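You operate a simulated robot arm through the tools that you are given. There is no shell and no other tool. Be economical: measure what you need, move in short steps, check, and stop when the job is done.

You are at the controls of a simulated two-armed robot. One attempt, no reset.

JOB
Hold the large pan on the top of the casting bench steady with one hand and put the grey weight in it with the other.

The check looks at the end state, three seconds after you hand in, the way a careful person would. Anything else that was tipped, shoved, dropped, spilled or broken makes it a failure.

ROBOT AND FRAMES
Two 7-joint arms with two-finger parallel grippers on one trunk, on a base that drives. Base frame: it is fixed to the floor where the robot stands at the start and does not move with it; the origin is under the middle of the robot, x ahead of it, y to its left, z up. Readings come in mm, degrees, newtons and seconds.
The left shoulder is at the start at [50, 168, 1057], the right one opposite. With the tool pointing down near the work surface each hand reaches from about 200 to 660 mm from the robot's upright axis, wherever it stands, measured 20 degrees to its own side. Places, roughly: grey weight [-2000, -2500, 750]; large pan [-1500, -4750, 750]. Payload 1.57 kg a hand.
The TCP of each hand is the grasp point between the finger pads, 30 mm short of the fingertips. In the tool frame z runs along the fingers and y along their closing line. Largest opening 80 mm; finger width 17, thickness 12; the body of the gripper, 40 by 82 mm, starts 80 mm behind the TCP.
Orientation is told as [roll, pitch, yaw] about the base's x, y, z axes, in that order, counted from this pose: with the fingers straight down and closing along the base's y, the tool's x points along the base's -x, its y along +y and its z along -z.

CONTROLS
- The arms move only by the tool apply_moves. It takes "left_commands", "right_commands" or both (then of equal length, played together; a hand with none holds still); each is a list that holds one entry, the list of rows, each a list of 6 numbers: the shift along the base's x, y, z in units of 25 mm (1.0 is 25 mm), then the turn, a rotation vector about the base's x, y, z in units of 6 degrees (1.0 is 6 degrees). In form: [[[tx, ty, tz, wx, wy, wz], ...]]. A call has 1 to 12 rows; each row shifts and turns the commanded pose from where the row before left it. "left_grip" and "right_grip" are, for a hand that has rows, the opening, from 0 (shut) to 1 (fully open), set as the call begins (left out, the last holds). A call with a number of a shift or a turn outside -1 to 1 is refused whole. Each row takes 0.2 s and may step no farther than 50 mm and 8.6 degrees from the row before; otherwise, or with a gripper value out of range, the whole call is refused. A pose out of reach is approached as far as the arm can. The call stops where the force on the tool passes 40 N (or 10 N more than at its start, if that is more) or the arm is blocked; 0.2 s more then pass. Each finger travels about 45 mm/s and halts on what it meets, pressing with about 29 N; the grip force reading is that of the motor and also rises with nothing between the fingers. The clock runs only during rows and for 0.2 s after the last one: add rows that do not move to give the fingers time. It gives the time, the measured TCP pose, the force on the tool (base axes), the opening and the grip force at its end, in the units of the frame above (readings bear some noise), with the torque about the TCP (base axes, N m) and any sound that the robot's microphone picked up.
- Cameras (640 x 400 px; columns grow to the right, rows downward): "scene" is now at [127.2, 6.2, 1268.2]; the picture's right is [0.06, -1.00, 0.00], its down [-0.57, -0.03, -0.82] and it looks along [0.82, 0.05, -0.57] (base axes); focal length 289 px, centre (320, 200). "left" rides on the left gripper at [72, 7, -122] in its tool frame; the picture's right is [-0.09, 1.00, 0.00], its down [-0.84, -0.08, -0.54] and it looks along [-0.54, -0.05, 0.84] (tool axes); focal length 238 px, centre (320, 200). "right" rides on the right gripper at [72, -7, -122] in its tool frame; the picture's right is [0.09, 1.00, 0.00], its down [-0.84, 0.08, -0.54] and it looks along [-0.54, 0.05, 0.84] (tool axes); focal length 238 px, centre (320, 200). There is no depth. A picture from a camera that has moved, and an enlarged one, comes with that camera's place and axes in the base frame and with its lens.
- snapshot(camera): a new picture of that camera. No time passes.
- slide_trunk(by): slides the trunk up (or, below 0, down) by that many mm; the arms and the scene camera ride with it, the base frame stays. It gives what a move gives, with no picture.
- roll_base(legs): drives the robot by 1 to 6 legs, each [ahead, left, turn to the left] in mm, mm and degrees, along the robot's own axes; the way and the turn of a leg run together, so that a leg with both is an arc; at most 1500 mm and 180 degrees a leg. The arms and the cameras ride along, it lands a little off, and it stops where it bumps. It gives what a move gives.
- pan_tilt(pan, tilt): turns the head with the scene camera to pan (to the left, within 80 degrees either way) and tilt (down, from -29 to 69), counted from straight ahead of the robot. It gives what a move gives.
- inspect(camera, box): a new picture of the part [left, top, right, bottom] of that camera's present view, enlarged. No time passes.
- close_job(): hands the job in; it is judged then, once.

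Go step by step. Nothing tells you exact positions but the pictures and the camera data: compare them with the known pose of the tool, close in by small moves and look again before you grip or let go. The budget is 135 turns and 114 pictures, counting those below and the enlarged ones. Unless the task says otherwise, let go and move clear before handing in, and close with one line.

The tools are called by a JSON object that holds its "api" and its "payload". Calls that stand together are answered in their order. apply_moves: Moves the arms, as the interface text tells. Its arguments: {"type":"object","properties":{"left_commands":{"type":"array","items":{"type":"array","items":{"type":"array","items":{"type":"number"}}}},"left_grip":{"type":"number"},"right_commands":{"type":"array","items":{"type":"array","items":{"type":"array","items":{"type":"number"}}}},"right_grip":{"type":"number"}},"required":[]} The other tools are called the same way: slide_trunk (by) slides the trunk up or down; roll_base (legs) drives the base; pan_tilt (pan, tilt) turns the head that bears the scene camera; snapshot (camera) takes a picture; inspect (camera, box) takes an enlarged picture of a part of a camera's view; close_job () hands the job in.

At the start:

```text
clock: 0.0
left_tcp_pos: [446.3, 164.5, 1066.6]
left_ee_rot: [0.0, 0.0, -0.1]
left_ft_force: [1.0, -0.7, -0.5]
left_torque: [-0.02, 0.01, 0.0]
left_width: 79.9
left_grip_force: 0.0
right_tcp_pos: [444.9, -162.5, 1030.3]
right_ee_rot: [0.0, 0.0, 0.0]
right_ft_force: [-0.4, -0.9, -1.0]
right_torque: [0.0, 0.0, 0.0]
right_width: 79.9
right_grip_force: 0.1
trunk travel left (down, up): [-225.0, 218.0]
robot x, y, heading: [-0.1, -2.8, 0.2]
head pan, tilt: [3.2, 35.1]
```

scene: 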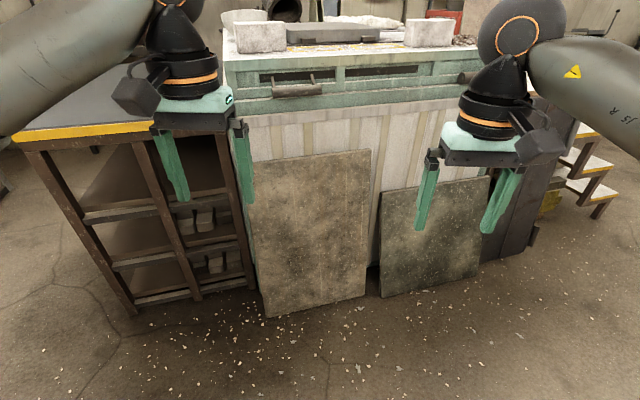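
right: 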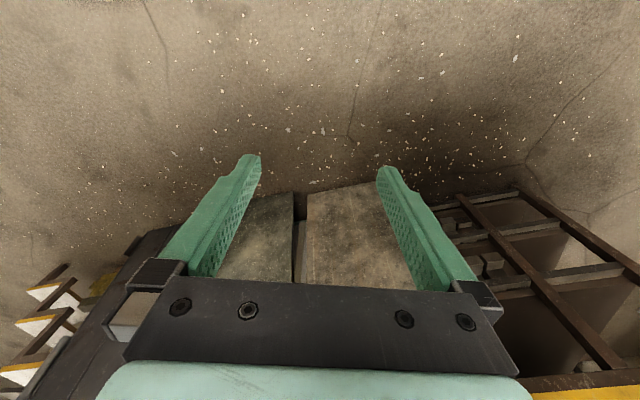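
left: 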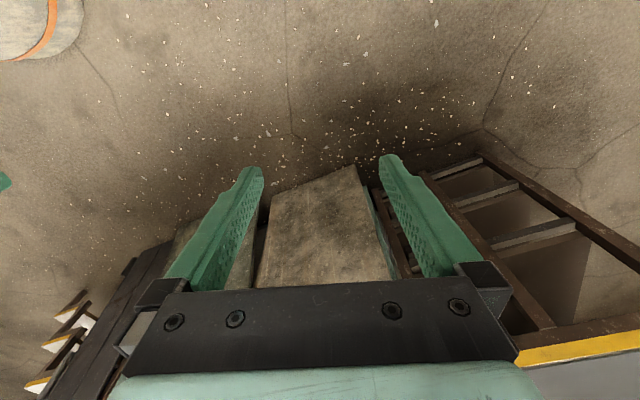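

I see a workbench ahead, but the weight and pan should be behind me and to the right. I'll look that way first.

{"api": "pan_tilt", "payload": {"pan": -80, "tilt": 15}}

{"api": "snapshot", "payload": {"camera": "scene"}}

```text
clock: 1.6
left_tcp_pos: [446.3, 164.9, 1065.0]
left_ee_rot: [0.0, 0.0, 0.0]
left_ft_force: [0.5, -0.2, 0.5]
left_torque: [0.0, -0.03, 0.03]
left_width: 79.9
left_grip_force: 0.1
right_tcp_pos: [444.7, -162.9, 1029.4]
right_ee_rot: [0.0, 0.0, 0.1]
right_ft_force: [0.3, -0.2, 0.3]
right_torque: [0.01, 0.02, 0.02]
right_width: 80.0
right_grip_force: 0.0
trunk travel left (down, up): [-225.0, 218.0]
robot x, y, heading: [2.2, 1.5, -0.2]
head pan, tilt: [-80.0, 15.0]
```

```text
110 pictures are left
camera scene: at [55.6, -90.8, 1300.3], right [-0.98, -0.17, 0.0], down [-0.05, 0.26, -0.97], along [0.17, -0.95, -0.26], focal length 289 px, centre (320, 200)
```

scene: 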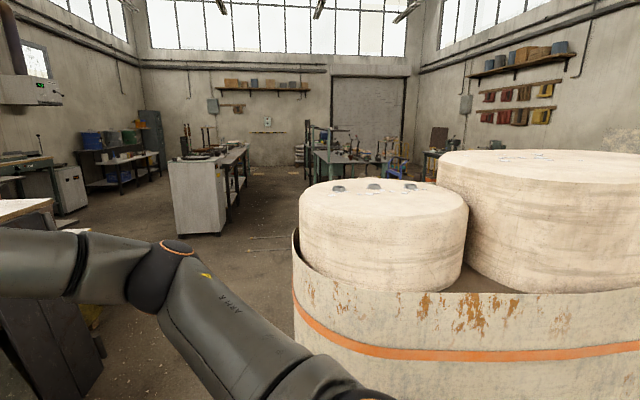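

A tub with big cylinders stands to my right. I'll check how near it and the other surroundings are before turning.

{"api": "pan_tilt", "payload": {"pan": -80, "tilt": 55}}

{"api": "snapshot", "payload": {"camera": "scene"}}

{"api": "pan_tilt", "payload": {"pan": 80, "tilt": 35}}

{"api": "snapshot", "payload": {"camera": "scene"}}

```text
clock: 2.6
left_tcp_pos: [446.0, 165.2, 1066.1]
left_ee_rot: [0.0, -0.1, -0.1]
left_ft_force: [-0.3, -0.1, -0.4]
left_torque: [0.0, -0.01, -0.04]
left_width: 79.8
left_grip_force: 0.0
right_tcp_pos: [446.0, -161.3, 1029.8]
right_ee_rot: [-0.1, 0.0, 0.0]
right_ft_force: [-0.5, 0.0, 0.1]
right_torque: [-0.01, 0.01, -0.01]
right_width: 80.0
right_grip_force: 0.0
trunk travel left (down, up): [-225.0, 218.0]
robot x, y, heading: [-1.3, -1.7, -0.2]
head pan, tilt: [-80.0, 55.0]
```

```text
109 pictures are left
camera scene: at [51.8, -69.8, 1240.1], right [-0.98, -0.17, 0.0], down [-0.14, 0.81, -0.57], along [0.1, -0.57, -0.82], focal length 289 px, centre (320, 200)
```

scene: 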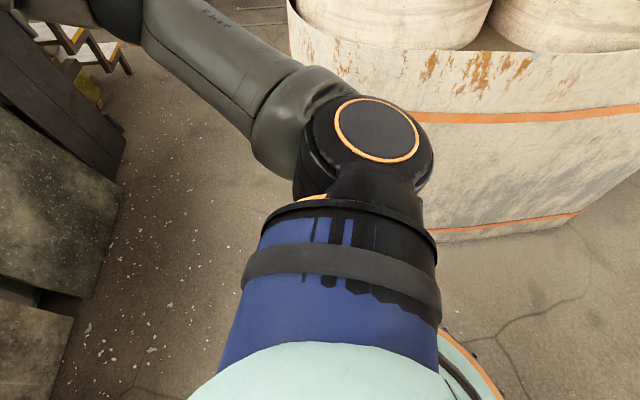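

```text
clock: 5.1
left_tcp_pos: [445.4, 164.3, 1066.3]
left_ee_rot: [0.0, 0.0, -0.1]
left_ft_force: [-0.5, 0.8, -0.3]
left_torque: [0.0, 0.0, -0.02]
left_width: 80.1
left_grip_force: 0.0
right_tcp_pos: [445.3, -162.0, 1029.5]
right_ee_rot: [-0.1, -0.1, 0.0]
right_ft_force: [1.1, -0.6, -0.8]
right_torque: [0.04, -0.02, -0.01]
right_width: 80.1
right_grip_force: 0.0
trunk travel left (down, up): [-225.0, 218.0]
robot x, y, heading: [1.8, -1.8, -0.2]
head pan, tilt: [80.0, 35.0]
```

```text
108 pictures are left
camera scene: at [54.6, 87.9, 1268.3], right [0.98, -0.17, 0.0], down [-0.1, -0.56, -0.82], along [0.14, 0.81, -0.57], focal length 289 px, centre (320, 200)
```

scene: 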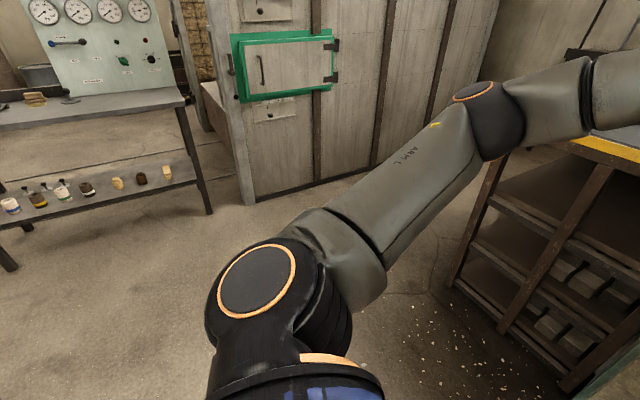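

The floor around me is free within about 600 mm and the tub begins roughly 800 mm to the right. I'll turn right on the spot and look down the aisle.

{"api": "roll_base", "payload": {"legs": [[0, 0, -90]]}}

{"api": "pan_tilt", "payload": {"pan": 0, "tilt": 20}}

{"api": "snapshot", "payload": {"camera": "scene"}}

{"api": "pan_tilt", "payload": {"pan": 55, "tilt": 25}}

{"api": "snapshot", "payload": {"camera": "scene"}}

{"api": "pan_tilt", "payload": {"pan": -75, "tilt": 25}}

{"api": "snapshot", "payload": {"camera": "scene"}}

```text
clock: 9.3
left_tcp_pos: [161.7, -446.2, 1066.1]
left_ee_rot: [-0.1, -0.1, -90.2]
left_ft_force: [-0.1, 0.6, -0.5]
left_torque: [-0.01, -0.02, 0.01]
left_width: 80.0
left_grip_force: 0.1
right_tcp_pos: [-163.9, -446.3, 1030.0]
right_ee_rot: [0.0, 0.0, -90.2]
right_ft_force: [-0.5, -0.1, -0.2]
right_torque: [0.01, -0.01, 0.0]
right_width: 80.0
right_grip_force: 0.0
trunk travel left (down, up): [-225.0, 218.0]
robot x, y, heading: [-2.1, -1.5, -90.3]
head pan, tilt: [80.0, 35.0]
```

```text
clock: 10.9
left_tcp_pos: [162.6, -447.3, 1065.1]
left_ee_rot: [0.0, 0.0, -90.2]
left_ft_force: [0.7, -1.0, 0.8]
left_torque: [0.0, 0.0, 0.0]
left_width: 80.0
left_grip_force: 0.1
right_tcp_pos: [-163.3, -444.4, 1029.5]
right_ee_rot: [0.0, 0.0, -90.2]
right_ft_force: [0.3, 0.5, 0.7]
right_torque: [-0.01, -0.02, 0.01]
right_width: 80.1
right_grip_force: 0.1
trunk travel left (down, up): [-225.0, 218.0]
robot x, y, heading: [-0.0, -1.3, -90.1]
head pan, tilt: [0.0, 20.0]
```

```text
107 pictures are left
camera scene: at [-1.2, -131.9, 1292.1], right [-1.0, 0.0, 0.0], down [0.0, 0.34, -0.94], along [0.0, -0.94, -0.34], focal length 289 px, centre (320, 200)
```

scene: 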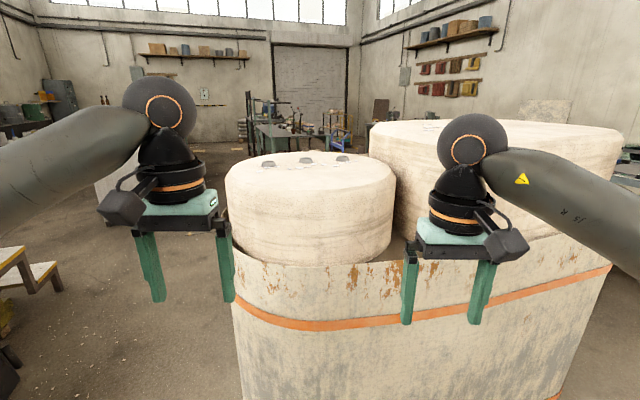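

```text
clock: 12.1
left_tcp_pos: [162.9, -446.6, 1066.4]
left_ee_rot: [0.0, 0.0, -90.2]
left_ft_force: [0.0, -0.2, 0.0]
left_torque: [0.0, -0.01, -0.02]
left_width: 80.0
left_grip_force: 0.0
right_tcp_pos: [-163.5, -445.5, 1028.7]
right_ee_rot: [0.0, 0.0, -90.2]
right_ft_force: [-0.7, 0.5, 0.1]
right_torque: [-0.02, -0.01, 0.02]
right_width: 79.9
right_grip_force: 0.0
trunk travel left (down, up): [-225.0, 218.0]
robot x, y, heading: [-2.1, -0.9, -90.3]
head pan, tilt: [55.0, 25.0]
```

```text
106 pictures are left
camera scene: at [74.4, -92.0, 1284.0], right [-0.58, -0.82, 0.0], down [-0.34, 0.24, -0.91], along [0.74, -0.52, -0.42], focal length 289 px, centre (320, 200)
```

scene: 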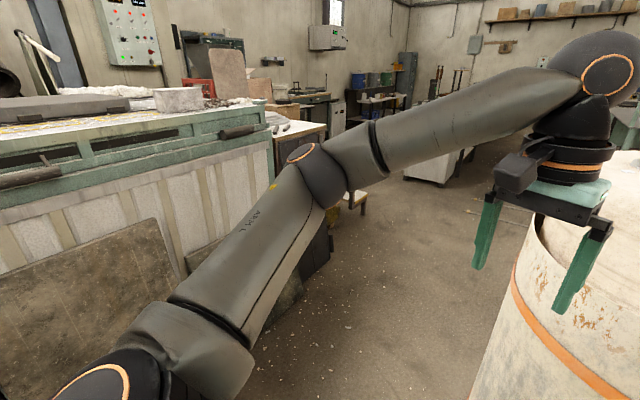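

```text
clock: 14.2
left_tcp_pos: [163.3, -446.1, 1065.7]
left_ee_rot: [0.0, 0.0, -90.3]
left_ft_force: [-0.1, 0.3, -0.1]
left_torque: [-0.02, 0.0, 0.01]
left_width: 79.9
left_grip_force: 0.0
right_tcp_pos: [-164.8, -445.0, 1029.6]
right_ee_rot: [0.1, -0.1, -90.1]
right_ft_force: [0.0, 0.3, -0.4]
right_torque: [0.03, -0.01, 0.03]
right_width: 80.2
right_grip_force: 0.0
trunk travel left (down, up): [-225.0, 218.0]
robot x, y, heading: [4.9, 0.7, -90.1]
head pan, tilt: [-75.0, 25.0]
```

```text
105 pictures are left
camera scene: at [-89.9, -62.3, 1284.0], right [-0.26, 0.97, 0.0], down [0.41, 0.11, -0.91], along [-0.88, -0.23, -0.42], focal length 289 px, centre (320, 200)
```

scene: 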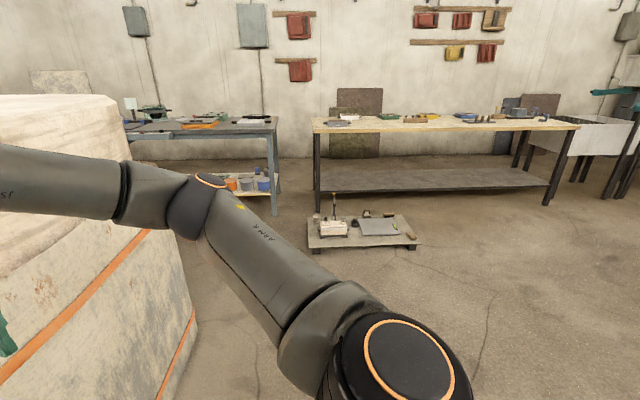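

The tub spans about x −1100…+300, y beyond −800; the table holding the weight appears along x ≈ −2250, y −1100…−2500, with a low pallet at x −1875…−2450. I'll strafe right to x ≈ −1450 and look again.

{"api": "roll_base", "payload": {"legs": [[0, -1450, 0]]}}

{"api": "pan_tilt", "payload": {"pan": 0, "tilt": 25}}

{"api": "snapshot", "payload": {"camera": "scene"}}

{"api": "pan_tilt", "payload": {"pan": -45, "tilt": 25}}

{"api": "snapshot", "payload": {"camera": "scene"}}

```text
clock: 27.1
left_tcp_pos: [-1283.5, -445.8, 1065.6]
left_ee_rot: [0.0, 0.0, -89.7]
left_ft_force: [-0.3, 1.0, -0.5]
left_torque: [0.01, -0.03, -0.02]
left_width: 79.6
left_grip_force: 0.0
right_tcp_pos: [-1611.6, -447.1, 1028.8]
right_ee_rot: [0.0, -0.1, -89.8]
right_ft_force: [-0.3, -0.5, 0.2]
right_torque: [0.03, -0.02, -0.02]
right_width: 80.2
right_grip_force: 0.0
trunk travel left (down, up): [-225.0, 218.0]
robot x, y, heading: [-1452.3, -1.9, -89.8]
head pan, tilt: [-75.0, 25.0]
```

```text
clock: 28.6
left_tcp_pos: [-1282.7, -446.0, 1066.4]
left_ee_rot: [0.0, 0.0, -89.7]
left_ft_force: [-0.3, -0.1, 0.4]
left_torque: [0.0, 0.0, -0.02]
left_width: 80.0
left_grip_force: 0.1
right_tcp_pos: [-1610.0, -447.3, 1029.6]
right_ee_rot: [0.0, 0.0, -89.8]
right_ft_force: [0.2, 0.0, -0.2]
right_torque: [-0.03, -0.02, 0.03]
right_width: 80.0
right_grip_force: 0.1
trunk travel left (down, up): [-225.0, 218.0]
robot x, y, heading: [-1449.1, -1.3, -89.7]
head pan, tilt: [0.0, 25.0]
```

```text
104 pictures are left
camera scene: at [-1451.2, -131.3, 1284.0], right [-1.0, 0.0, 0.0], down [0.0, 0.42, -0.91], along [0.0, -0.91, -0.42], focal length 289 px, centre (320, 200)
```

scene: 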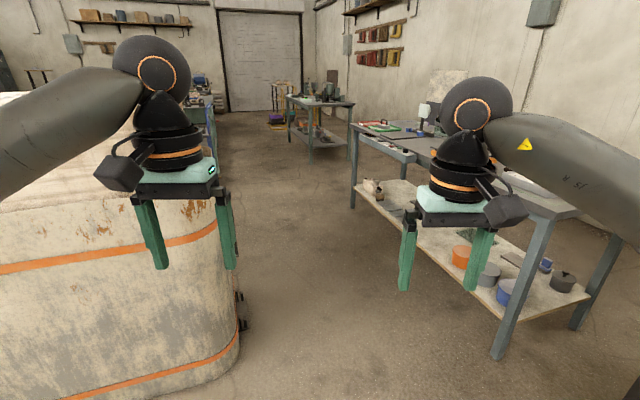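

```text
clock: 29.7
left_tcp_pos: [-1283.1, -445.3, 1065.5]
left_ee_rot: [0.0, -0.1, -89.7]
left_ft_force: [1.1, -0.1, -0.6]
left_torque: [0.01, 0.01, -0.01]
left_width: 79.8
left_grip_force: 0.2
right_tcp_pos: [-1611.0, -446.1, 1030.1]
right_ee_rot: [0.0, 0.1, -89.7]
right_ft_force: [0.0, -0.8, 1.5]
right_torque: [-0.01, -0.01, -0.01]
right_width: 80.1
right_grip_force: 0.0
trunk travel left (down, up): [-225.0, 218.0]
robot x, y, heading: [-1447.3, -0.6, -89.6]
head pan, tilt: [-45.0, 25.0]
```

```text
103 pictures are left
camera scene: at [-1516.4, -104.6, 1284.0], right [-0.71, 0.7, 0.0], down [0.3, 0.3, -0.91], along [-0.64, -0.64, -0.42], focal length 289 px, centre (320, 200)
```

scene: 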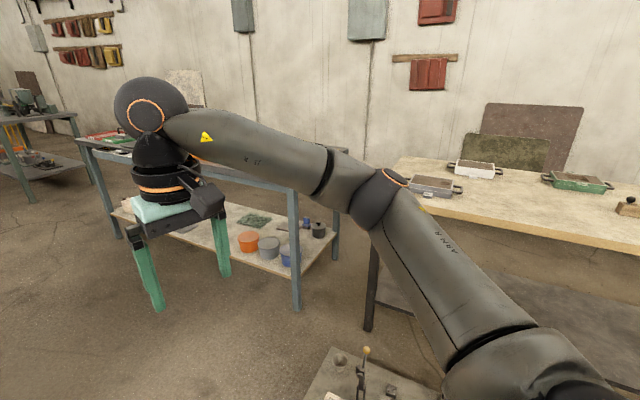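

The table's front edge runs from about (−2330,−1090) to (−1770,−2760), with the casting bench beyond it. I'll zoom in on both.

{"api": "pan_tilt", "payload": {"pan": 0, "tilt": 25}}

{"api": "inspect", "payload": {"camera": "scene", "box": [260, 60, 480, 200]}}

```text
clock: 30.8
left_tcp_pos: [-1284.3, -445.3, 1066.2]
left_ee_rot: [0.0, -0.1, -89.8]
left_ft_force: [-0.2, 0.0, 0.3]
left_torque: [-0.03, -0.03, -0.01]
left_width: 80.2
left_grip_force: 0.1
right_tcp_pos: [-1611.0, -446.5, 1029.8]
right_ee_rot: [0.1, 0.0, -89.8]
right_ft_force: [0.7, -0.1, -0.6]
right_torque: [0.03, 0.0, -0.04]
right_width: 79.9
right_grip_force: 0.0
trunk travel left (down, up): [-225.0, 218.0]
robot x, y, heading: [-1453.1, -0.9, -89.8]
head pan, tilt: [0.0, 25.0]
```

```text
2.86 times, centred on (370, 130) of scene
camera zoom: at [-1451.2, -131.3, 1284.0], right [-1.0, 0.0, 0.0], down [0.0, 0.42, -0.91], along [0.0, -0.91, -0.42], focal length 825 px, centre (177, 400)
```

zoom: 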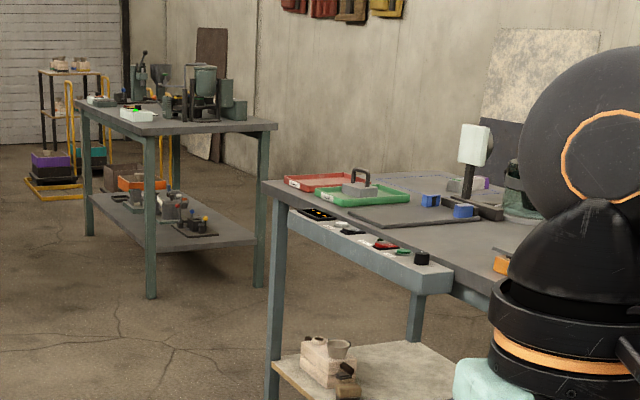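

The grey weight with a loop handle sits near the far end of the tilted table, by a green tray and above an open drawer. I'll drive up the corridor for a better look.

{"api": "roll_base", "payload": {"legs": [[1400, 50, 0]]}}

{"api": "pan_tilt", "payload": {"pan": -25, "tilt": 30}}

{"api": "snapshot", "payload": {"camera": "scene"}}

{"api": "pan_tilt", "payload": {"pan": 40, "tilt": 30}}

{"api": "snapshot", "payload": {"camera": "scene"}}

```text
clock: 37.6
left_tcp_pos: [-1227.5, -1808.1, 1066.4]
left_ee_rot: [0.0, -0.1, -89.7]
left_ft_force: [0.2, -0.7, 0.5]
left_torque: [0.02, 0.01, 0.0]
left_width: 80.0
left_grip_force: 0.1
right_tcp_pos: [-1555.1, -1808.5, 1029.6]
right_ee_rot: [0.0, 0.0, -89.8]
right_ft_force: [-0.3, 0.4, 0.7]
right_torque: [0.04, 0.0, 0.01]
right_width: 79.8
right_grip_force: 0.0
trunk travel left (down, up): [-225.0, 218.0]
robot x, y, heading: [-1392.6, -1365.1, -89.9]
head pan, tilt: [0.0, 25.0]
```

```text
clock: 38.5
left_tcp_pos: [-1226.6, -1807.7, 1065.5]
left_ee_rot: [0.0, 0.0, -89.7]
left_ft_force: [-0.1, 0.2, 0.0]
left_torque: [-0.02, -0.02, -0.01]
left_width: 80.1
left_grip_force: 0.1
right_tcp_pos: [-1553.6, -1809.3, 1030.2]
right_ee_rot: [0.0, 0.0, -89.7]
right_ft_force: [-0.2, -0.2, -0.7]
right_torque: [0.01, 0.02, -0.01]
right_width: 79.8
right_grip_force: 0.1
trunk travel left (down, up): [-225.0, 218.0]
robot x, y, heading: [-1390.4, -1363.9, -89.5]
head pan, tilt: [-25.0, 30.0]
```

```text
101 pictures are left
camera scene: at [-1432.5, -1483.1, 1276.1], right [-0.91, 0.42, 0.0], down [0.21, 0.45, -0.87], along [-0.36, -0.79, -0.5], focal length 289 px, centre (320, 200)
```

scene: 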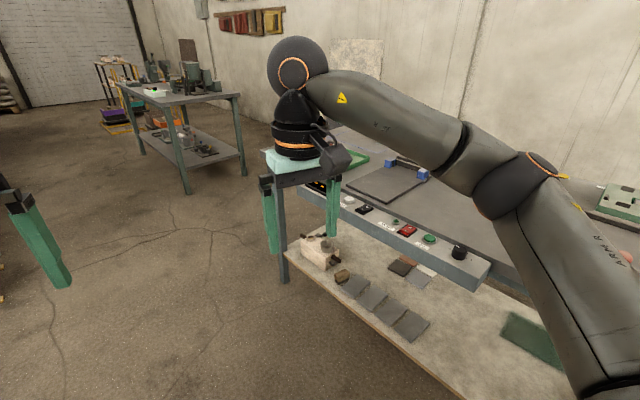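

```text
clock: 39.9
left_tcp_pos: [-1227.1, -1808.3, 1065.5]
left_ee_rot: [0.0, 0.0, -89.7]
left_ft_force: [0.7, -0.5, -0.1]
left_torque: [-0.03, 0.06, -0.01]
left_width: 80.2
left_grip_force: 0.0
right_tcp_pos: [-1553.2, -1808.6, 1030.4]
right_ee_rot: [0.1, 0.0, -89.7]
right_ft_force: [-0.2, 1.1, -0.1]
right_torque: [-0.01, 0.01, 0.03]
right_width: 79.8
right_grip_force: 0.1
trunk travel left (down, up): [-225.0, 218.0]
robot x, y, heading: [-1395.5, -1363.7, -89.8]
head pan, tilt: [40.0, 30.0]
```

```text
100 pictures are left
camera scene: at [-1336.3, -1469.9, 1276.1], right [-0.76, -0.65, 0.0], down [-0.32, 0.38, -0.87], along [0.56, -0.66, -0.5], focal length 289 px, centre (320, 200)
```

scene: 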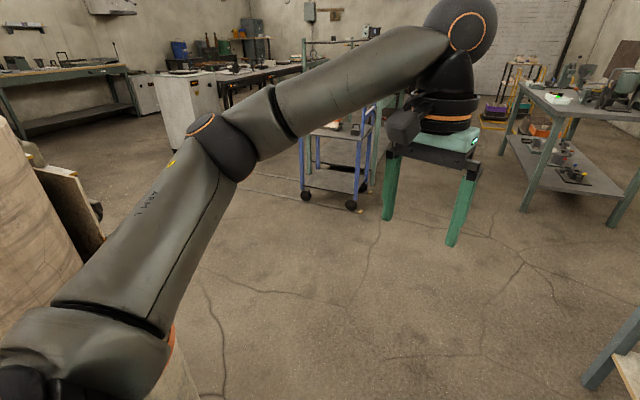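

Clear floor lies ahead, and the table corner is near (−1750,−2720). I'll drive to about (−1350,−3000), where I can see both the weight and the casting bench.

{"api": "roll_base", "payload": {"legs": [[1500, 50, 0], [150, 0, 0]]}}

{"api": "pan_tilt", "payload": {"pan": 0, "tilt": 20}}

{"api": "inspect", "payload": {"camera": "scene", "box": [200, 60, 440, 210]}}

{"api": "pan_tilt", "payload": {"pan": -80, "tilt": 35}}

{"api": "snapshot", "payload": {"camera": "scene"}}

```text
refused: leg 1 is longer than a leg can be; nothing moved
```

```text
clock: 40.9
left_tcp_pos: [-1227.5, -1807.8, 1065.2]
left_ee_rot: [-0.1, 0.1, -89.8]
left_ft_force: [-0.6, 1.0, -0.8]
left_torque: [0.01, 0.0, 0.01]
left_width: 79.9
left_grip_force: 0.0
right_tcp_pos: [-1554.1, -1807.7, 1029.3]
right_ee_rot: [0.0, 0.0, -89.6]
right_ft_force: [0.4, -0.2, -0.4]
right_torque: [0.02, -0.02, -0.01]
right_width: 80.0
right_grip_force: 0.1
trunk travel left (down, up): [-225.0, 218.0]
robot x, y, heading: [-1395.4, -1360.4, -89.6]
head pan, tilt: [0.0, 20.0]
```

```text
2.67 times, centred on (320, 135) of scene
camera zoom: at [-1394.2, -1494.0, 1292.1], right [-1.0, -0.01, 0.0], down [0.0, 0.34, -0.94], along [0.01, -0.94, -0.34], focal length 770 px, centre (320, 373)
```

zoom: 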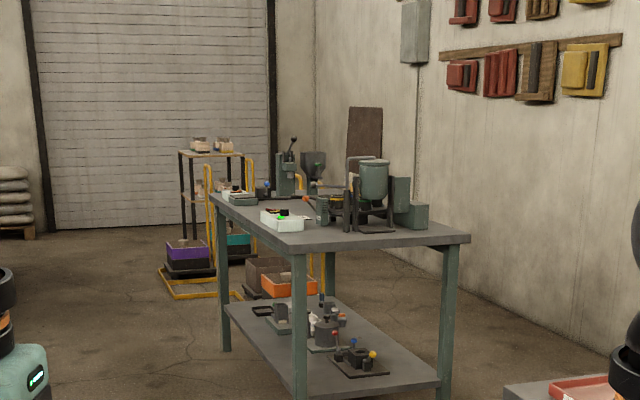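

```text
clock: 42.5
left_tcp_pos: [-1227.0, -1807.8, 1065.7]
left_ee_rot: [-0.1, 0.1, -89.7]
left_ft_force: [0.4, 1.0, -0.8]
left_torque: [-0.01, 0.01, 0.02]
left_width: 79.7
left_grip_force: 0.0
right_tcp_pos: [-1553.4, -1807.6, 1029.6]
right_ee_rot: [0.0, 0.0, -89.7]
right_ft_force: [-0.3, -0.8, 0.1]
right_torque: [0.03, 0.0, -0.05]
right_width: 80.0
right_grip_force: 0.1
trunk travel left (down, up): [-225.0, 218.0]
robot x, y, heading: [-1393.0, -1362.2, -89.6]
head pan, tilt: [-80.0, 35.0]
```

```text
98 pictures are left
camera scene: at [-1481.4, -1416.7, 1268.3], right [-0.18, 0.98, 0.0], down [0.56, 0.1, -0.82], along [-0.81, -0.15, -0.57], focal length 289 px, centre (320, 200)
```

scene: 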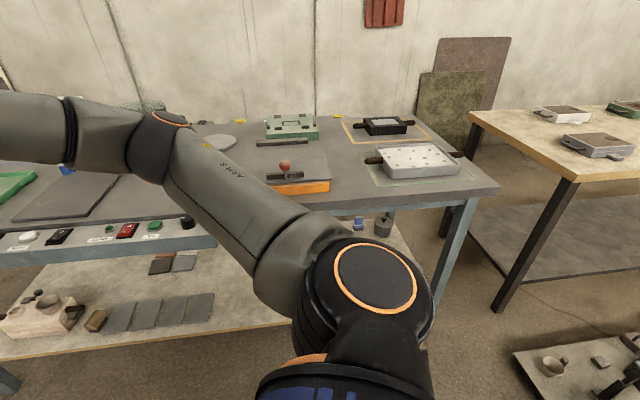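

The leg was refused as just too long; nothing moved. The casting bench holds several devices I can't make out yet, so I'll drive on in shorter legs.

{"api": "roll_base", "payload": {"legs": [[1000, 50, 0], [650, 0, 0]]}}

{"api": "pan_tilt", "payload": {"pan": -5, "tilt": 25}}

{"api": "inspect", "payload": {"camera": "scene", "box": [200, 60, 440, 210]}}

{"api": "pan_tilt", "payload": {"pan": -80, "tilt": 35}}

{"api": "snapshot", "payload": {"camera": "scene"}}

```text
clock: 50.9
left_tcp_pos: [-1160.6, -3453.4, 1065.2]
left_ee_rot: [0.0, 0.0, -89.5]
left_ft_force: [-0.1, -0.6, -0.1]
left_torque: [0.04, -0.01, -0.01]
left_width: 80.1
left_grip_force: 0.1
right_tcp_pos: [-1486.5, -3454.5, 1029.3]
right_ee_rot: [0.1, 0.1, -89.5]
right_ft_force: [0.2, 0.4, -0.7]
right_torque: [0.02, 0.01, 0.01]
right_width: 80.0
right_grip_force: 0.0
trunk travel left (down, up): [-225.0, 218.0]
robot x, y, heading: [-1326.7, -3008.1, -89.5]
head pan, tilt: [-80.0, 35.0]
```

```text
clock: 52.3
left_tcp_pos: [-1160.4, -3452.3, 1065.6]
left_ee_rot: [0.0, 0.0, -89.5]
left_ft_force: [-0.2, 0.7, -0.2]
left_torque: [0.0, 0.01, -0.01]
left_width: 79.8
left_grip_force: 0.0
right_tcp_pos: [-1488.0, -3454.8, 1029.1]
right_ee_rot: [0.1, 0.0, -89.6]
right_ft_force: [-0.1, -0.1, 0.2]
right_torque: [0.03, 0.02, 0.01]
right_width: 80.3
right_grip_force: 0.0
trunk travel left (down, up): [-225.0, 218.0]
robot x, y, heading: [-1331.5, -3005.7, -89.4]
head pan, tilt: [-5.0, 25.0]
```

```text
2.67 times, centred on (320, 135) of scene
camera zoom: at [-1335.8, -3138.4, 1284.0], right [-1.0, 0.08, 0.0], down [0.03, 0.42, -0.91], along [-0.07, -0.9, -0.42], focal length 770 px, centre (320, 373)
```

zoom: 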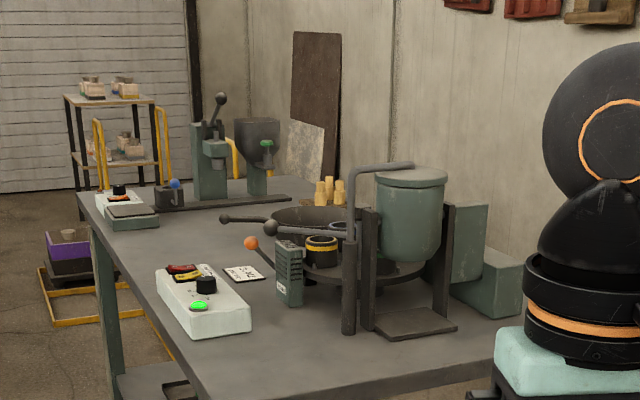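

```text
clock: 53.8
left_tcp_pos: [-1159.1, -3452.4, 1065.3]
left_ee_rot: [0.0, 0.0, -89.5]
left_ft_force: [-0.7, 0.5, -0.2]
left_torque: [0.01, 0.02, -0.02]
left_width: 80.1
left_grip_force: 0.1
right_tcp_pos: [-1486.5, -3453.7, 1030.1]
right_ee_rot: [0.0, -0.1, -89.5]
right_ft_force: [-0.7, 0.5, -0.3]
right_torque: [-0.03, 0.0, 0.03]
right_width: 79.8
right_grip_force: 0.1
trunk travel left (down, up): [-225.0, 218.0]
robot x, y, heading: [-1330.3, -3005.1, -89.6]
head pan, tilt: [-80.0, 35.0]
```

```text
96 pictures are left
camera scene: at [-1415.1, -3062.6, 1268.3], right [-0.18, 0.98, 0.0], down [0.56, 0.1, -0.82], along [-0.81, -0.15, -0.57], focal length 289 px, centre (320, 200)
```

scene: 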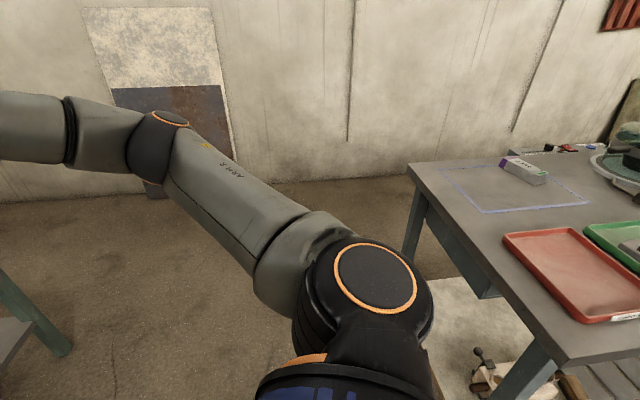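

The weight table's end has a red tray and a green tray, with the weight probably in the green one. I'll turn right to face it diagonally over the corner and look.

{"api": "roll_base", "payload": {"legs": [[0, 0, -117]]}}

{"api": "pan_tilt", "payload": {"pan": 0, "tilt": 40}}

{"api": "snapshot", "payload": {"camera": "scene"}}

```text
clock: 59.1
left_tcp_pos: [-1800.0, -2942.1, 1065.8]
left_ee_rot: [0.1, -0.1, 151.9]
left_ft_force: [-0.2, -0.3, 0.2]
left_torque: [0.03, 0.03, 0.05]
left_width: 80.3
left_grip_force: 0.1
right_tcp_pos: [-1645.1, -2655.8, 1030.5]
right_ee_rot: [0.0, 0.0, 152.0]
right_ft_force: [0.3, 0.6, 0.3]
right_torque: [0.02, -0.01, 0.02]
right_width: 79.9
right_grip_force: 0.0
trunk travel left (down, up): [-225.0, 218.0]
robot x, y, heading: [-1326.4, -3010.7, 151.8]
head pan, tilt: [-80.0, 35.0]
```

```text
clock: 60.7
left_tcp_pos: [-1799.4, -2942.7, 1066.4]
left_ee_rot: [0.0, 0.0, 151.9]
left_ft_force: [-0.5, 0.3, 0.9]
left_torque: [0.05, 0.0, -0.02]
left_width: 80.0
left_grip_force: 0.1
right_tcp_pos: [-1644.6, -2654.7, 1029.8]
right_ee_rot: [-0.1, 0.1, 151.9]
right_ft_force: [0.1, 0.0, -0.1]
right_torque: [0.01, -0.03, -0.03]
right_width: 80.0
right_grip_force: 0.0
trunk travel left (down, up): [-225.0, 218.0]
robot x, y, heading: [-1329.2, -3010.2, 152.1]
head pan, tilt: [0.0, 40.0]
```

```text
95 pictures are left
camera scene: at [-1439.1, -2947.6, 1260.7], right [0.47, 0.88, 0.0], down [0.57, -0.3, -0.77], along [-0.68, 0.36, -0.64], focal length 289 px, centre (320, 200)
```

scene: 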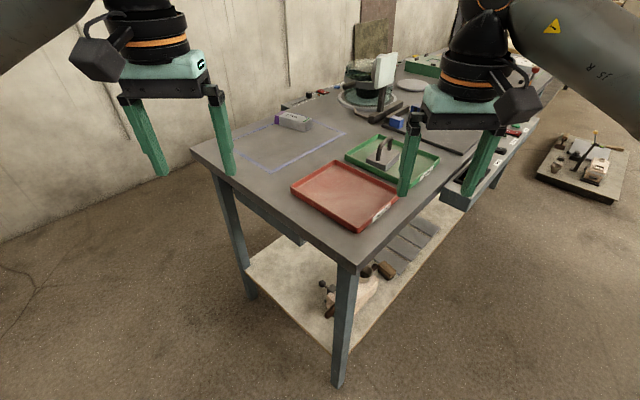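

The grey weight with its handle sits inside the green tray. I'll zoom in.

{"api": "inspect", "payload": {"camera": "scene", "box": [280, 90, 460, 240]}}

```text
2.67 times, centred on (370, 165) of scene
camera zoom: at [-1439.1, -2947.6, 1260.7], right [0.47, 0.88, 0.0], down [0.57, -0.3, -0.77], along [-0.68, 0.36, -0.64], focal length 770 px, centre (187, 293)
```

zoom: 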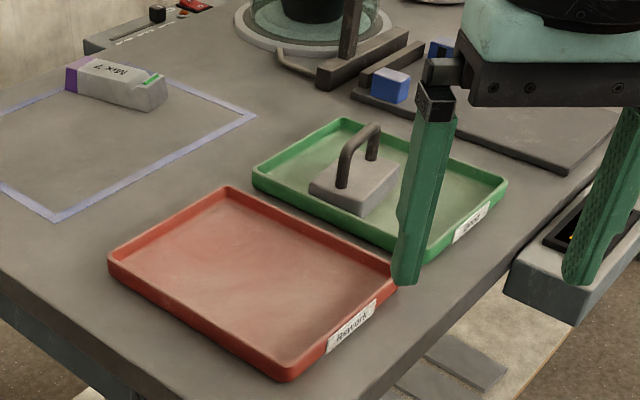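

The weight's handle is about at (−2045,−2400), top z ≈ 845, running along roughly 115°. I'd approach from the table's front side; first I'll check my own base size by looking straight down.

{"api": "pan_tilt", "payload": {"pan": -30, "tilt": 69}}

{"api": "snapshot", "payload": {"camera": "scene"}}

```text
clock: 61.6
left_tcp_pos: [-1800.0, -2943.0, 1066.3]
left_ee_rot: [0.0, -0.1, 151.8]
left_ft_force: [-0.3, 0.4, 0.5]
left_torque: [0.0, 0.03, -0.04]
left_width: 79.9
left_grip_force: 0.1
right_tcp_pos: [-1644.5, -2655.9, 1030.3]
right_ee_rot: [0.0, 0.0, 151.9]
right_ft_force: [-0.5, 0.2, -0.1]
right_torque: [-0.03, -0.01, 0.0]
right_width: 80.0
right_grip_force: 0.1
trunk travel left (down, up): [-225.0, 218.0]
robot x, y, heading: [-1331.9, -3006.7, 152.1]
head pan, tilt: [-30.0, 68.8]
```

```text
93 pictures are left
camera scene: at [-1393.7, -2940.2, 1224.6], right [0.85, 0.53, 0.0], down [0.49, -0.79, -0.36], along [-0.19, 0.31, -0.93], focal length 289 px, centre (320, 200)
```

scene: 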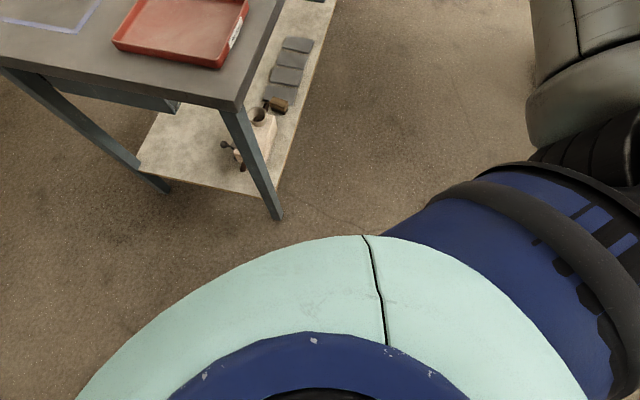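

The base is hidden by my chest, so I'll stay at least 400 mm off the table's front edge. I'm driving to about (−1459,−2332), heading 167.

{"api": "roll_base", "payload": {"legs": [[0, -537, 0], [431, 0, 0], [0, 0, 15]]}}

{"api": "pan_tilt", "payload": {"pan": 15, "tilt": 45}}

{"api": "snapshot", "payload": {"camera": "scene"}}

```text
clock: 70.0
left_tcp_pos: [-1922.7, -2389.7, 1066.0]
left_ee_rot: [0.0, 0.0, 167.5]
left_ft_force: [-0.4, 0.1, -0.1]
left_torque: [-0.02, 0.01, 0.02]
left_width: 79.7
left_grip_force: 0.1
right_tcp_pos: [-1850.8, -2070.2, 1030.1]
right_ee_rot: [0.0, 0.0, 167.5]
right_ft_force: [-0.9, -0.1, 0.7]
right_torque: [-0.01, 0.02, 0.0]
right_width: 79.8
right_grip_force: 0.0
trunk travel left (down, up): [-225.0, 218.0]
robot x, y, heading: [-1453.8, -2323.9, 167.6]
head pan, tilt: [-30.0, 68.8]
```

```text
clock: 71.1
left_tcp_pos: [-1922.4, -2389.7, 1065.0]
left_ee_rot: [0.0, 0.1, 167.5]
left_ft_force: [0.0, 0.3, -0.9]
left_torque: [0.01, -0.01, 0.0]
left_width: 80.0
left_grip_force: 0.0
right_tcp_pos: [-1851.8, -2070.3, 1030.2]
right_ee_rot: [-0.1, 0.0, 167.5]
right_ft_force: [-0.5, 0.5, 0.2]
right_torque: [0.01, 0.0, -0.03]
right_width: 79.9
right_grip_force: 0.1
trunk travel left (down, up): [-225.0, 218.0]
robot x, y, heading: [-1452.6, -2325.0, 167.3]
head pan, tilt: [15.0, 45.0]
```

```text
92 pictures are left
camera scene: at [-1572.1, -2318.2, 1253.4], right [-0.04, 1.0, 0.0], down [0.71, 0.03, -0.71], along [-0.71, -0.03, -0.71], focal length 289 px, centre (320, 200)
```

scene: 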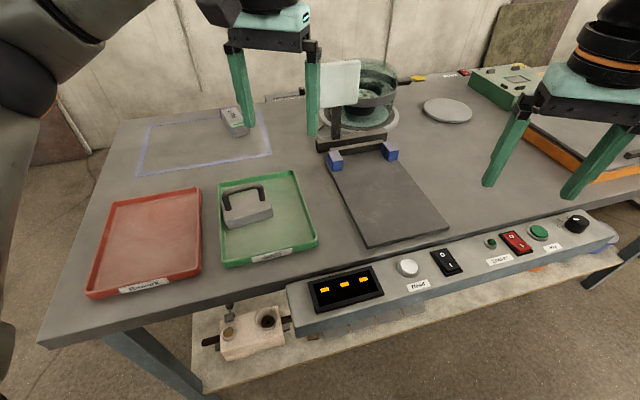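

The base landed well and the weight lies at the left end of the green tray. I'll zoom in to fix its handle and check the left-hand camera too.

{"api": "inspect", "payload": {"camera": "scene", "box": [200, 160, 328, 240]}}

{"api": "snapshot", "payload": {"camera": "left"}}

```text
5.00 times, centred on (264, 200) of scene
camera zoom: at [-1572.1, -2318.2, 1253.4], right [-0.04, 1.0, 0.0], down [0.71, 0.03, -0.71], along [-0.71, -0.03, -0.71], focal length 1443 px, centre (600, 200)
```

zoom: 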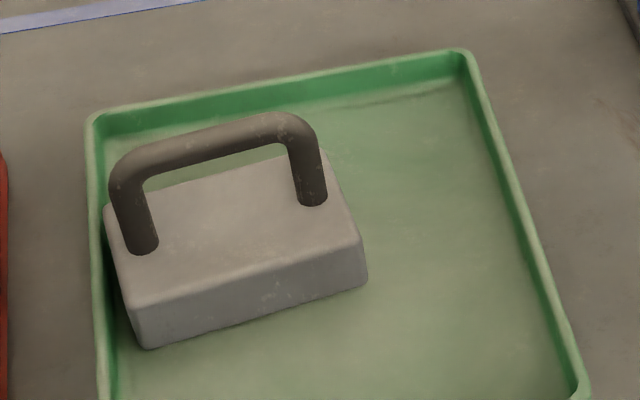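

```text
90 pictures are left
camera left: at [-1852.3, -2411.5, 1187.8], right [-0.31, -0.95, 0.0], down [-0.8, 0.26, 0.54], along [-0.52, 0.17, -0.84], focal length 238 px, centre (320, 200)
```

left: 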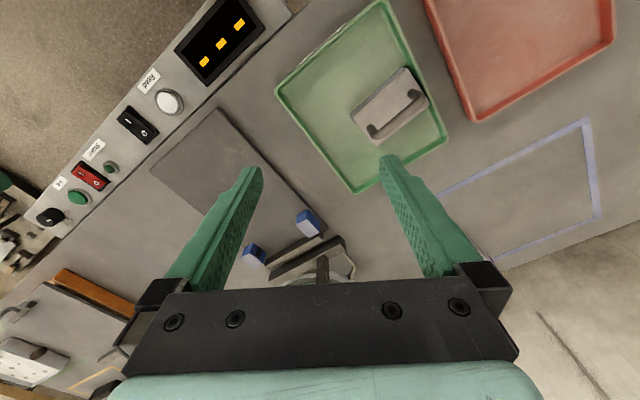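

Triangulating both views puts the handle's bar at about (−1952,−2476), top z ≈ 900, running along 116°. I'll bring the left hand above it with yaw 116 and check.

{"api": "apply_moves", "payload": {"left_commands": [[[-0.133, -0.382, -0.4, 0, 0, -0.954], [-0.133, -0.382, -0.4, 0, 0, -0.954], [-0.133, -0.382, -0.4, 0, 0, -0.954], [-0.133, -0.382, -0.4, 0, 0, -0.954], [-0.133, -0.382, -0.4, 0, 0, -0.954], [-0.133, -0.382, -0.4, 0, 0, -0.954], [-0.133, -0.382, -0.4, 0, 0, -0.954], [-0.133, -0.382, -0.4, 0, 0, -0.954], [-0.133, -0.382, -0.4, 0, 0, -0.954]]], "left_grip": 1}}

{"api": "snapshot", "payload": {"camera": "left"}}

{"api": "inspect", "payload": {"camera": "scene", "box": [160, 60, 352, 260]}}

```text
clock: 73.1
left_tcp_pos: [-1952.2, -2475.9, 975.7]
left_ee_rot: [0.0, 0.0, 115.8]
left_ft_force: [-0.3, -0.6, 0.0]
left_torque: [-0.03, 0.03, 0.01]
left_width: 79.7
left_grip_force: 0.0
right_tcp_pos: [-1850.1, -2070.4, 1029.9]
right_ee_rot: [0.0, -0.1, 167.5]
right_ft_force: [-0.4, 0.1, -0.9]
right_torque: [-0.01, 0.0, 0.01]
right_width: 80.0
right_grip_force: 0.1
trunk travel left (down, up): [-225.0, 218.0]
robot x, y, heading: [-1452.8, -2321.0, 167.2]
head pan, tilt: [15.0, 45.0]
```

```text
89 pictures are left
camera left: at [-1925.0, -2542.9, 1097.1], right [-0.94, -0.35, 0.0], down [-0.3, 0.79, 0.54], along [-0.19, 0.51, -0.84], focal length 238 px, centre (320, 200)
```

left: 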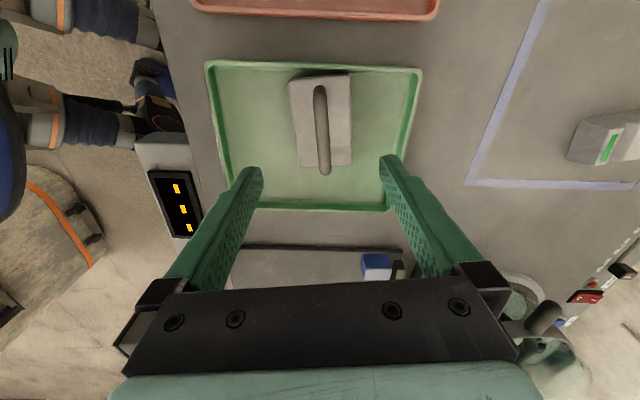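

```text
2.00 times, centred on (256, 160) of scene
camera zoom: at [-1572.2, -2318.4, 1253.5], right [-0.04, 1.0, 0.0], down [0.71, 0.03, -0.71], along [-0.71, -0.03, -0.71], focal length 577 px, centre (448, 280)
```

zoom: 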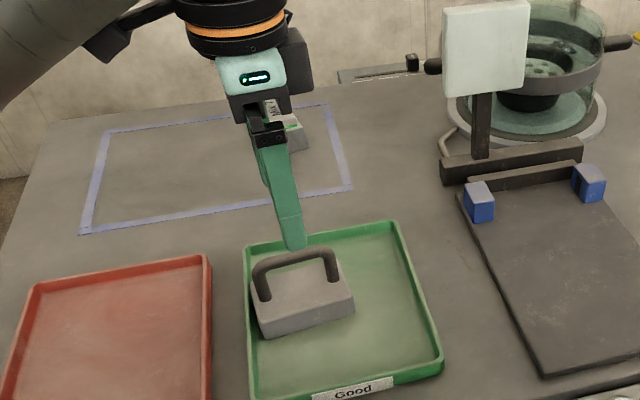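

The hand is aligned with the bar (about (−1950,−2482), top z ≈ 885). I'll descend to z ≈ 886 with a 5 mm trim and look.

{"api": "apply_moves", "payload": {"left_commands": [[[0.02, -0.04, -0.6, 0, 0, 0], [0.02, -0.04, -0.6, 0, 0, 0], [0.02, -0.04, -0.6, 0, 0, 0], [0.02, -0.04, -0.6, 0, 0, 0], [0, -0.04, -0.6, 0, 0, 0], [0, 0, -0.6, 0, 0, 0]]], "left_grip": 1}}

{"api": "snapshot", "payload": {"camera": "left"}}

{"api": "inspect", "payload": {"camera": "scene", "box": [200, 130, 328, 240]}}

```text
clock: 74.5
left_tcp_pos: [-1952.1, -2479.9, 885.2]
left_ee_rot: [0.0, 0.0, 116.1]
left_ft_force: [0.1, -0.6, 0.0]
left_torque: [0.01, 0.03, 0.02]
left_width: 80.2
left_grip_force: 0.1
right_tcp_pos: [-1851.3, -2070.0, 1028.6]
right_ee_rot: [0.1, 0.0, 167.5]
right_ft_force: [0.0, 0.0, 0.1]
right_torque: [-0.02, 0.03, 0.01]
right_width: 79.8
right_grip_force: 0.0
trunk travel left (down, up): [-225.0, 218.0]
robot x, y, heading: [-1455.1, -2327.7, 167.3]
head pan, tilt: [15.0, 45.0]
```

```text
87 pictures are left
camera left: at [-1924.7, -2547.6, 1007.8], right [-0.94, -0.35, 0.0], down [-0.3, 0.79, 0.54], along [-0.19, 0.51, -0.84], focal length 238 px, centre (320, 200)
```

left: 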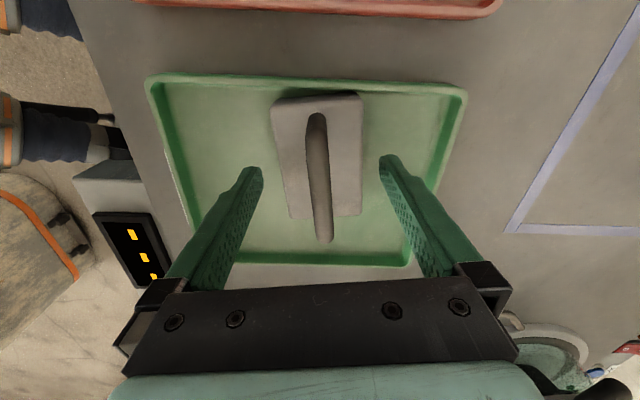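

```text
3.64 times, centred on (264, 185) of scene
camera zoom: at [-1572.2, -2318.3, 1253.5], right [-0.04, 1.0, 0.0], down [0.71, 0.03, -0.71], along [-0.71, -0.03, -0.71], focal length 1050 px, centre (524, 254)
```

zoom: 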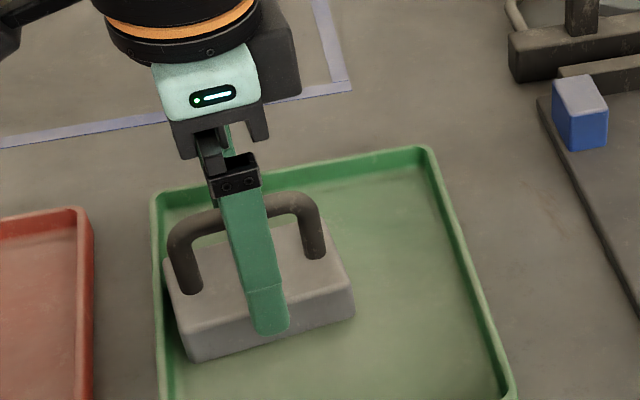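

The bar sits between the pads at about TCP height, and nothing touches. I'll close the left hand on it.

{"api": "apply_moves", "payload": {"left_commands": [[[0, 0, -0.08, 0, 0, 0], [0, 0, 0, 0, 0, 0], [0, 0, 0, 0, 0, 0], [0, 0, 0, 0, 0, 0], [0, 0, 0, 0, 0, 0], [0, 0, 0, 0, 0, 0], [0, 0, 0, 0, 0, 0]]], "left_grip": 0}}

{"api": "snapshot", "payload": {"camera": "left"}}

```text
clock: 76.1
left_tcp_pos: [-1951.5, -2481.1, 884.1]
left_ee_rot: [0.0, 0.1, 116.0]
left_ft_force: [-3.8, -1.8, 0.9]
left_torque: [0.03, -0.06, -0.03]
left_width: 11.3
left_grip_force: 29.1
right_tcp_pos: [-1851.1, -2071.2, 1030.1]
right_ee_rot: [0.0, 0.0, 167.6]
right_ft_force: [0.7, -0.2, 0.1]
right_torque: [0.02, -0.02, 0.0]
right_width: 80.0
right_grip_force: 0.0
trunk travel left (down, up): [-225.0, 218.0]
robot x, y, heading: [-1451.5, -2324.0, 167.5]
head pan, tilt: [15.0, 45.0]
```

```text
85 pictures are left
camera left: at [-1924.5, -2548.2, 1006.0], right [-0.94, -0.35, 0.0], down [-0.3, 0.79, 0.54], along [-0.19, 0.51, -0.84], focal length 238 px, centre (320, 200)
```

left: 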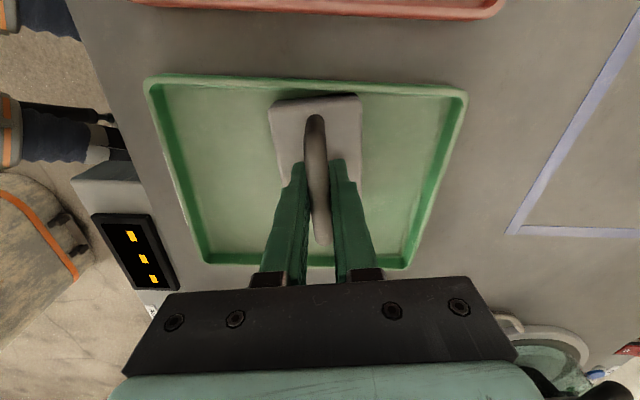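

The handle is gripped (11.3 mm, 29 N). I'll lift it slowly straight up.

{"api": "apply_moves", "payload": {"left_commands": [[[0, 0, 0.3, 0, 0, 0], [0, 0, 0.3, 0, 0, 0], [0, 0, 0.5, 0, 0, 0], [0, 0, 0.6, 0, 0, 0], [0, 0, 0.7, 0, 0, 0], [0, 0, 0.7, 0, 0, 0], [0, 0, 0.7, 0, 0, 0], [0, 0, 0.7, 0, 0, 0], [0, 0, 0.7, 0, 0, 0], [0, 0, 0.5, 0, 0, 0]]]}}

{"api": "inspect", "payload": {"camera": "scene", "box": [160, 60, 352, 260]}}

```text
clock: 78.3
left_tcp_pos: [-1950.3, -2481.3, 1027.1]
left_ee_rot: [-0.2, 0.1, 115.8]
left_ft_force: [-0.3, 0.8, -10.7]
left_torque: [-0.01, 0.03, 0.0]
left_width: 11.8
left_grip_force: 28.8
right_tcp_pos: [-1852.5, -2069.9, 1029.8]
right_ee_rot: [-0.1, -0.1, 167.6]
right_ft_force: [-0.6, -0.1, 0.4]
right_torque: [0.01, 0.01, -0.03]
right_width: 80.0
right_grip_force: 0.0
trunk travel left (down, up): [-225.0, 218.0]
robot x, y, heading: [-1452.8, -2326.1, 167.8]
head pan, tilt: [15.0, 45.0]
```

```text
2.00 times, centred on (256, 160) of scene
camera zoom: at [-1572.9, -2318.5, 1253.3], right [-0.04, 1.0, 0.0], down [0.71, 0.03, -0.71], along [-0.71, -0.03, -0.71], focal length 577 px, centre (448, 280)
```

zoom: 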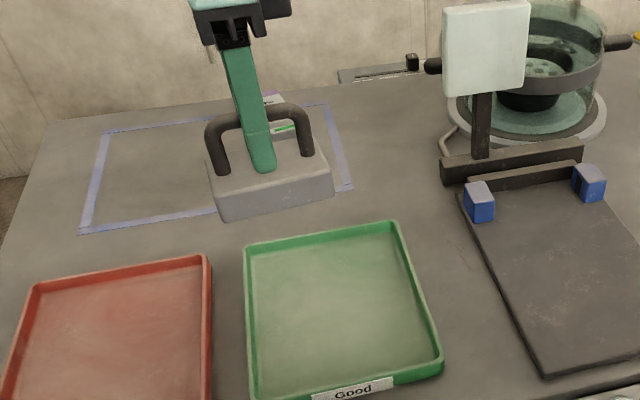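

The weight (about 1.1 kg) is held and clear of the tray. I'll back off, strafe clear of the table, and turn toward the casting bench.

{"api": "roll_base", "payload": {"legs": [[-250, 0, 0], [0, 700, 0], [0, 0, 102]]}}

{"api": "pan_tilt", "payload": {"pan": -5, "tilt": 28}}

{"api": "snapshot", "payload": {"camera": "scene"}}

```text
clock: 90.6
left_tcp_pos: [-1061.2, -3487.6, 1026.9]
left_ee_rot: [-0.2, 0.1, -138.5]
left_ft_force: [-0.9, 0.4, -10.1]
left_torque: [0.0, 0.02, 0.0]
left_width: 11.6
left_grip_force: 28.7
right_tcp_pos: [-1482.2, -3501.9, 1028.9]
right_ee_rot: [-0.1, -0.1, -87.0]
right_ft_force: [-0.8, 0.2, 0.2]
right_torque: [0.0, 0.01, -0.02]
right_width: 79.9
right_grip_force: 0.1
trunk travel left (down, up): [-225.0, 218.0]
robot x, y, heading: [-1344.2, -3046.2, -87.1]
head pan, tilt: [15.0, 45.0]
```

```text
clock: 91.5
left_tcp_pos: [-1060.2, -3487.0, 1027.6]
left_ee_rot: [-0.1, 0.2, -138.5]
left_ft_force: [-0.2, -0.9, -10.3]
left_torque: [-0.03, -0.01, 0.02]
left_width: 11.6
left_grip_force: 28.8
right_tcp_pos: [-1484.2, -3502.3, 1029.6]
right_ee_rot: [-0.1, -0.1, -87.0]
right_ft_force: [-0.5, -0.5, -0.1]
right_torque: [0.01, 0.02, -0.03]
right_width: 80.3
right_grip_force: 0.1
trunk travel left (down, up): [-225.0, 218.0]
robot x, y, heading: [-1346.9, -3046.4, -87.3]
head pan, tilt: [-5.0, 28.0]
```

```text
83 pictures are left
camera scene: at [-1346.0, -3178.2, 1279.1], right [-1.0, 0.03, 0.0], down [0.02, 0.47, -0.88], along [-0.03, -0.88, -0.47], focal length 289 px, centre (320, 200)
```

scene: 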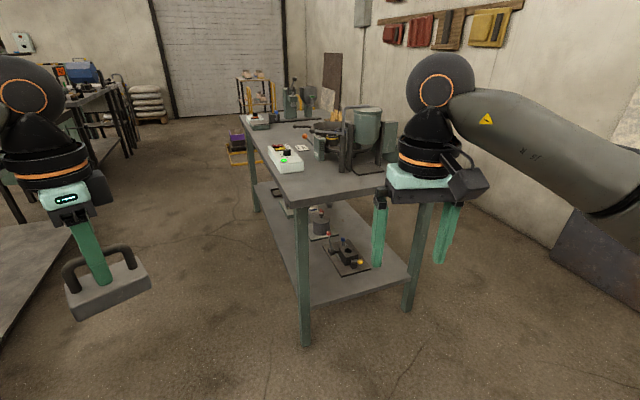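

The front of the casting bench runs from about (−1301,−4083) to (−850,−5370), with the pan roughly 390 mm in from that edge. I'll drive round to its front, staying well off, and face it.

{"api": "roll_base", "payload": {"legs": [[300, 400, 0], [700, 450, 0], [450, 0, 0], [0, 0, -74]]}}

{"api": "pan_tilt", "payload": {"pan": 0, "tilt": 30}}

{"api": "snapshot", "payload": {"camera": "scene"}}

```text
clock: 105.3
left_tcp_pos: [-755.5, -4836.4, 1026.4]
left_ee_rot: [-0.1, 0.1, 146.7]
left_ft_force: [-0.2, 0.5, -11.3]
left_torque: [0.0, -0.01, 0.0]
left_width: 11.6
left_grip_force: 29.0
right_tcp_pos: [-879.4, -4433.4, 1028.4]
right_ee_rot: [-0.1, 0.0, -161.8]
right_ft_force: [-0.1, -0.7, 0.4]
right_torque: [-0.01, 0.0, 0.0]
right_width: 80.3
right_grip_force: 0.0
trunk travel left (down, up): [-225.0, 218.0]
robot x, y, heading: [-403.1, -4445.1, -162.0]
head pan, tilt: [-5.0, 28.0]
```

```text
clock: 105.9
left_tcp_pos: [-755.4, -4838.4, 1026.8]
left_ee_rot: [-0.1, 0.1, 146.6]
left_ft_force: [0.0, -0.5, -9.8]
left_torque: [0.02, -0.01, 0.02]
left_width: 11.4
left_grip_force: 29.0
right_tcp_pos: [-879.8, -4432.9, 1029.1]
right_ee_rot: [0.0, 0.0, -161.8]
right_ft_force: [0.6, 0.4, -0.7]
right_torque: [-0.01, -0.01, -0.06]
right_width: 80.1
right_grip_force: 0.1
trunk travel left (down, up): [-225.0, 218.0]
robot x, y, heading: [-405.5, -4444.3, -161.6]
head pan, tilt: [0.0, 30.0]
```

```text
82 pictures are left
camera scene: at [-530.1, -4487.6, 1276.0], right [-0.31, 0.95, 0.0], down [0.48, 0.16, -0.87], along [-0.82, -0.27, -0.5], focal length 289 px, centre (320, 200)
```

scene: 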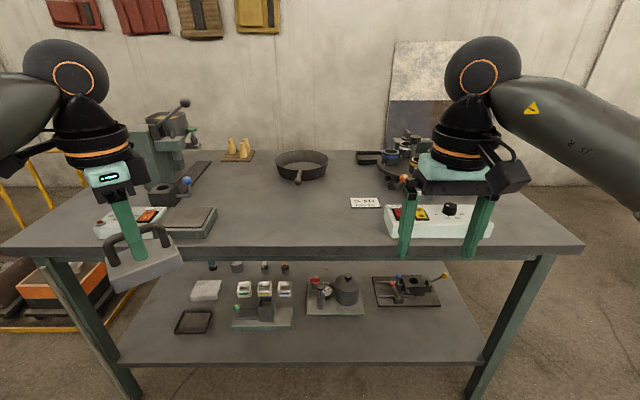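

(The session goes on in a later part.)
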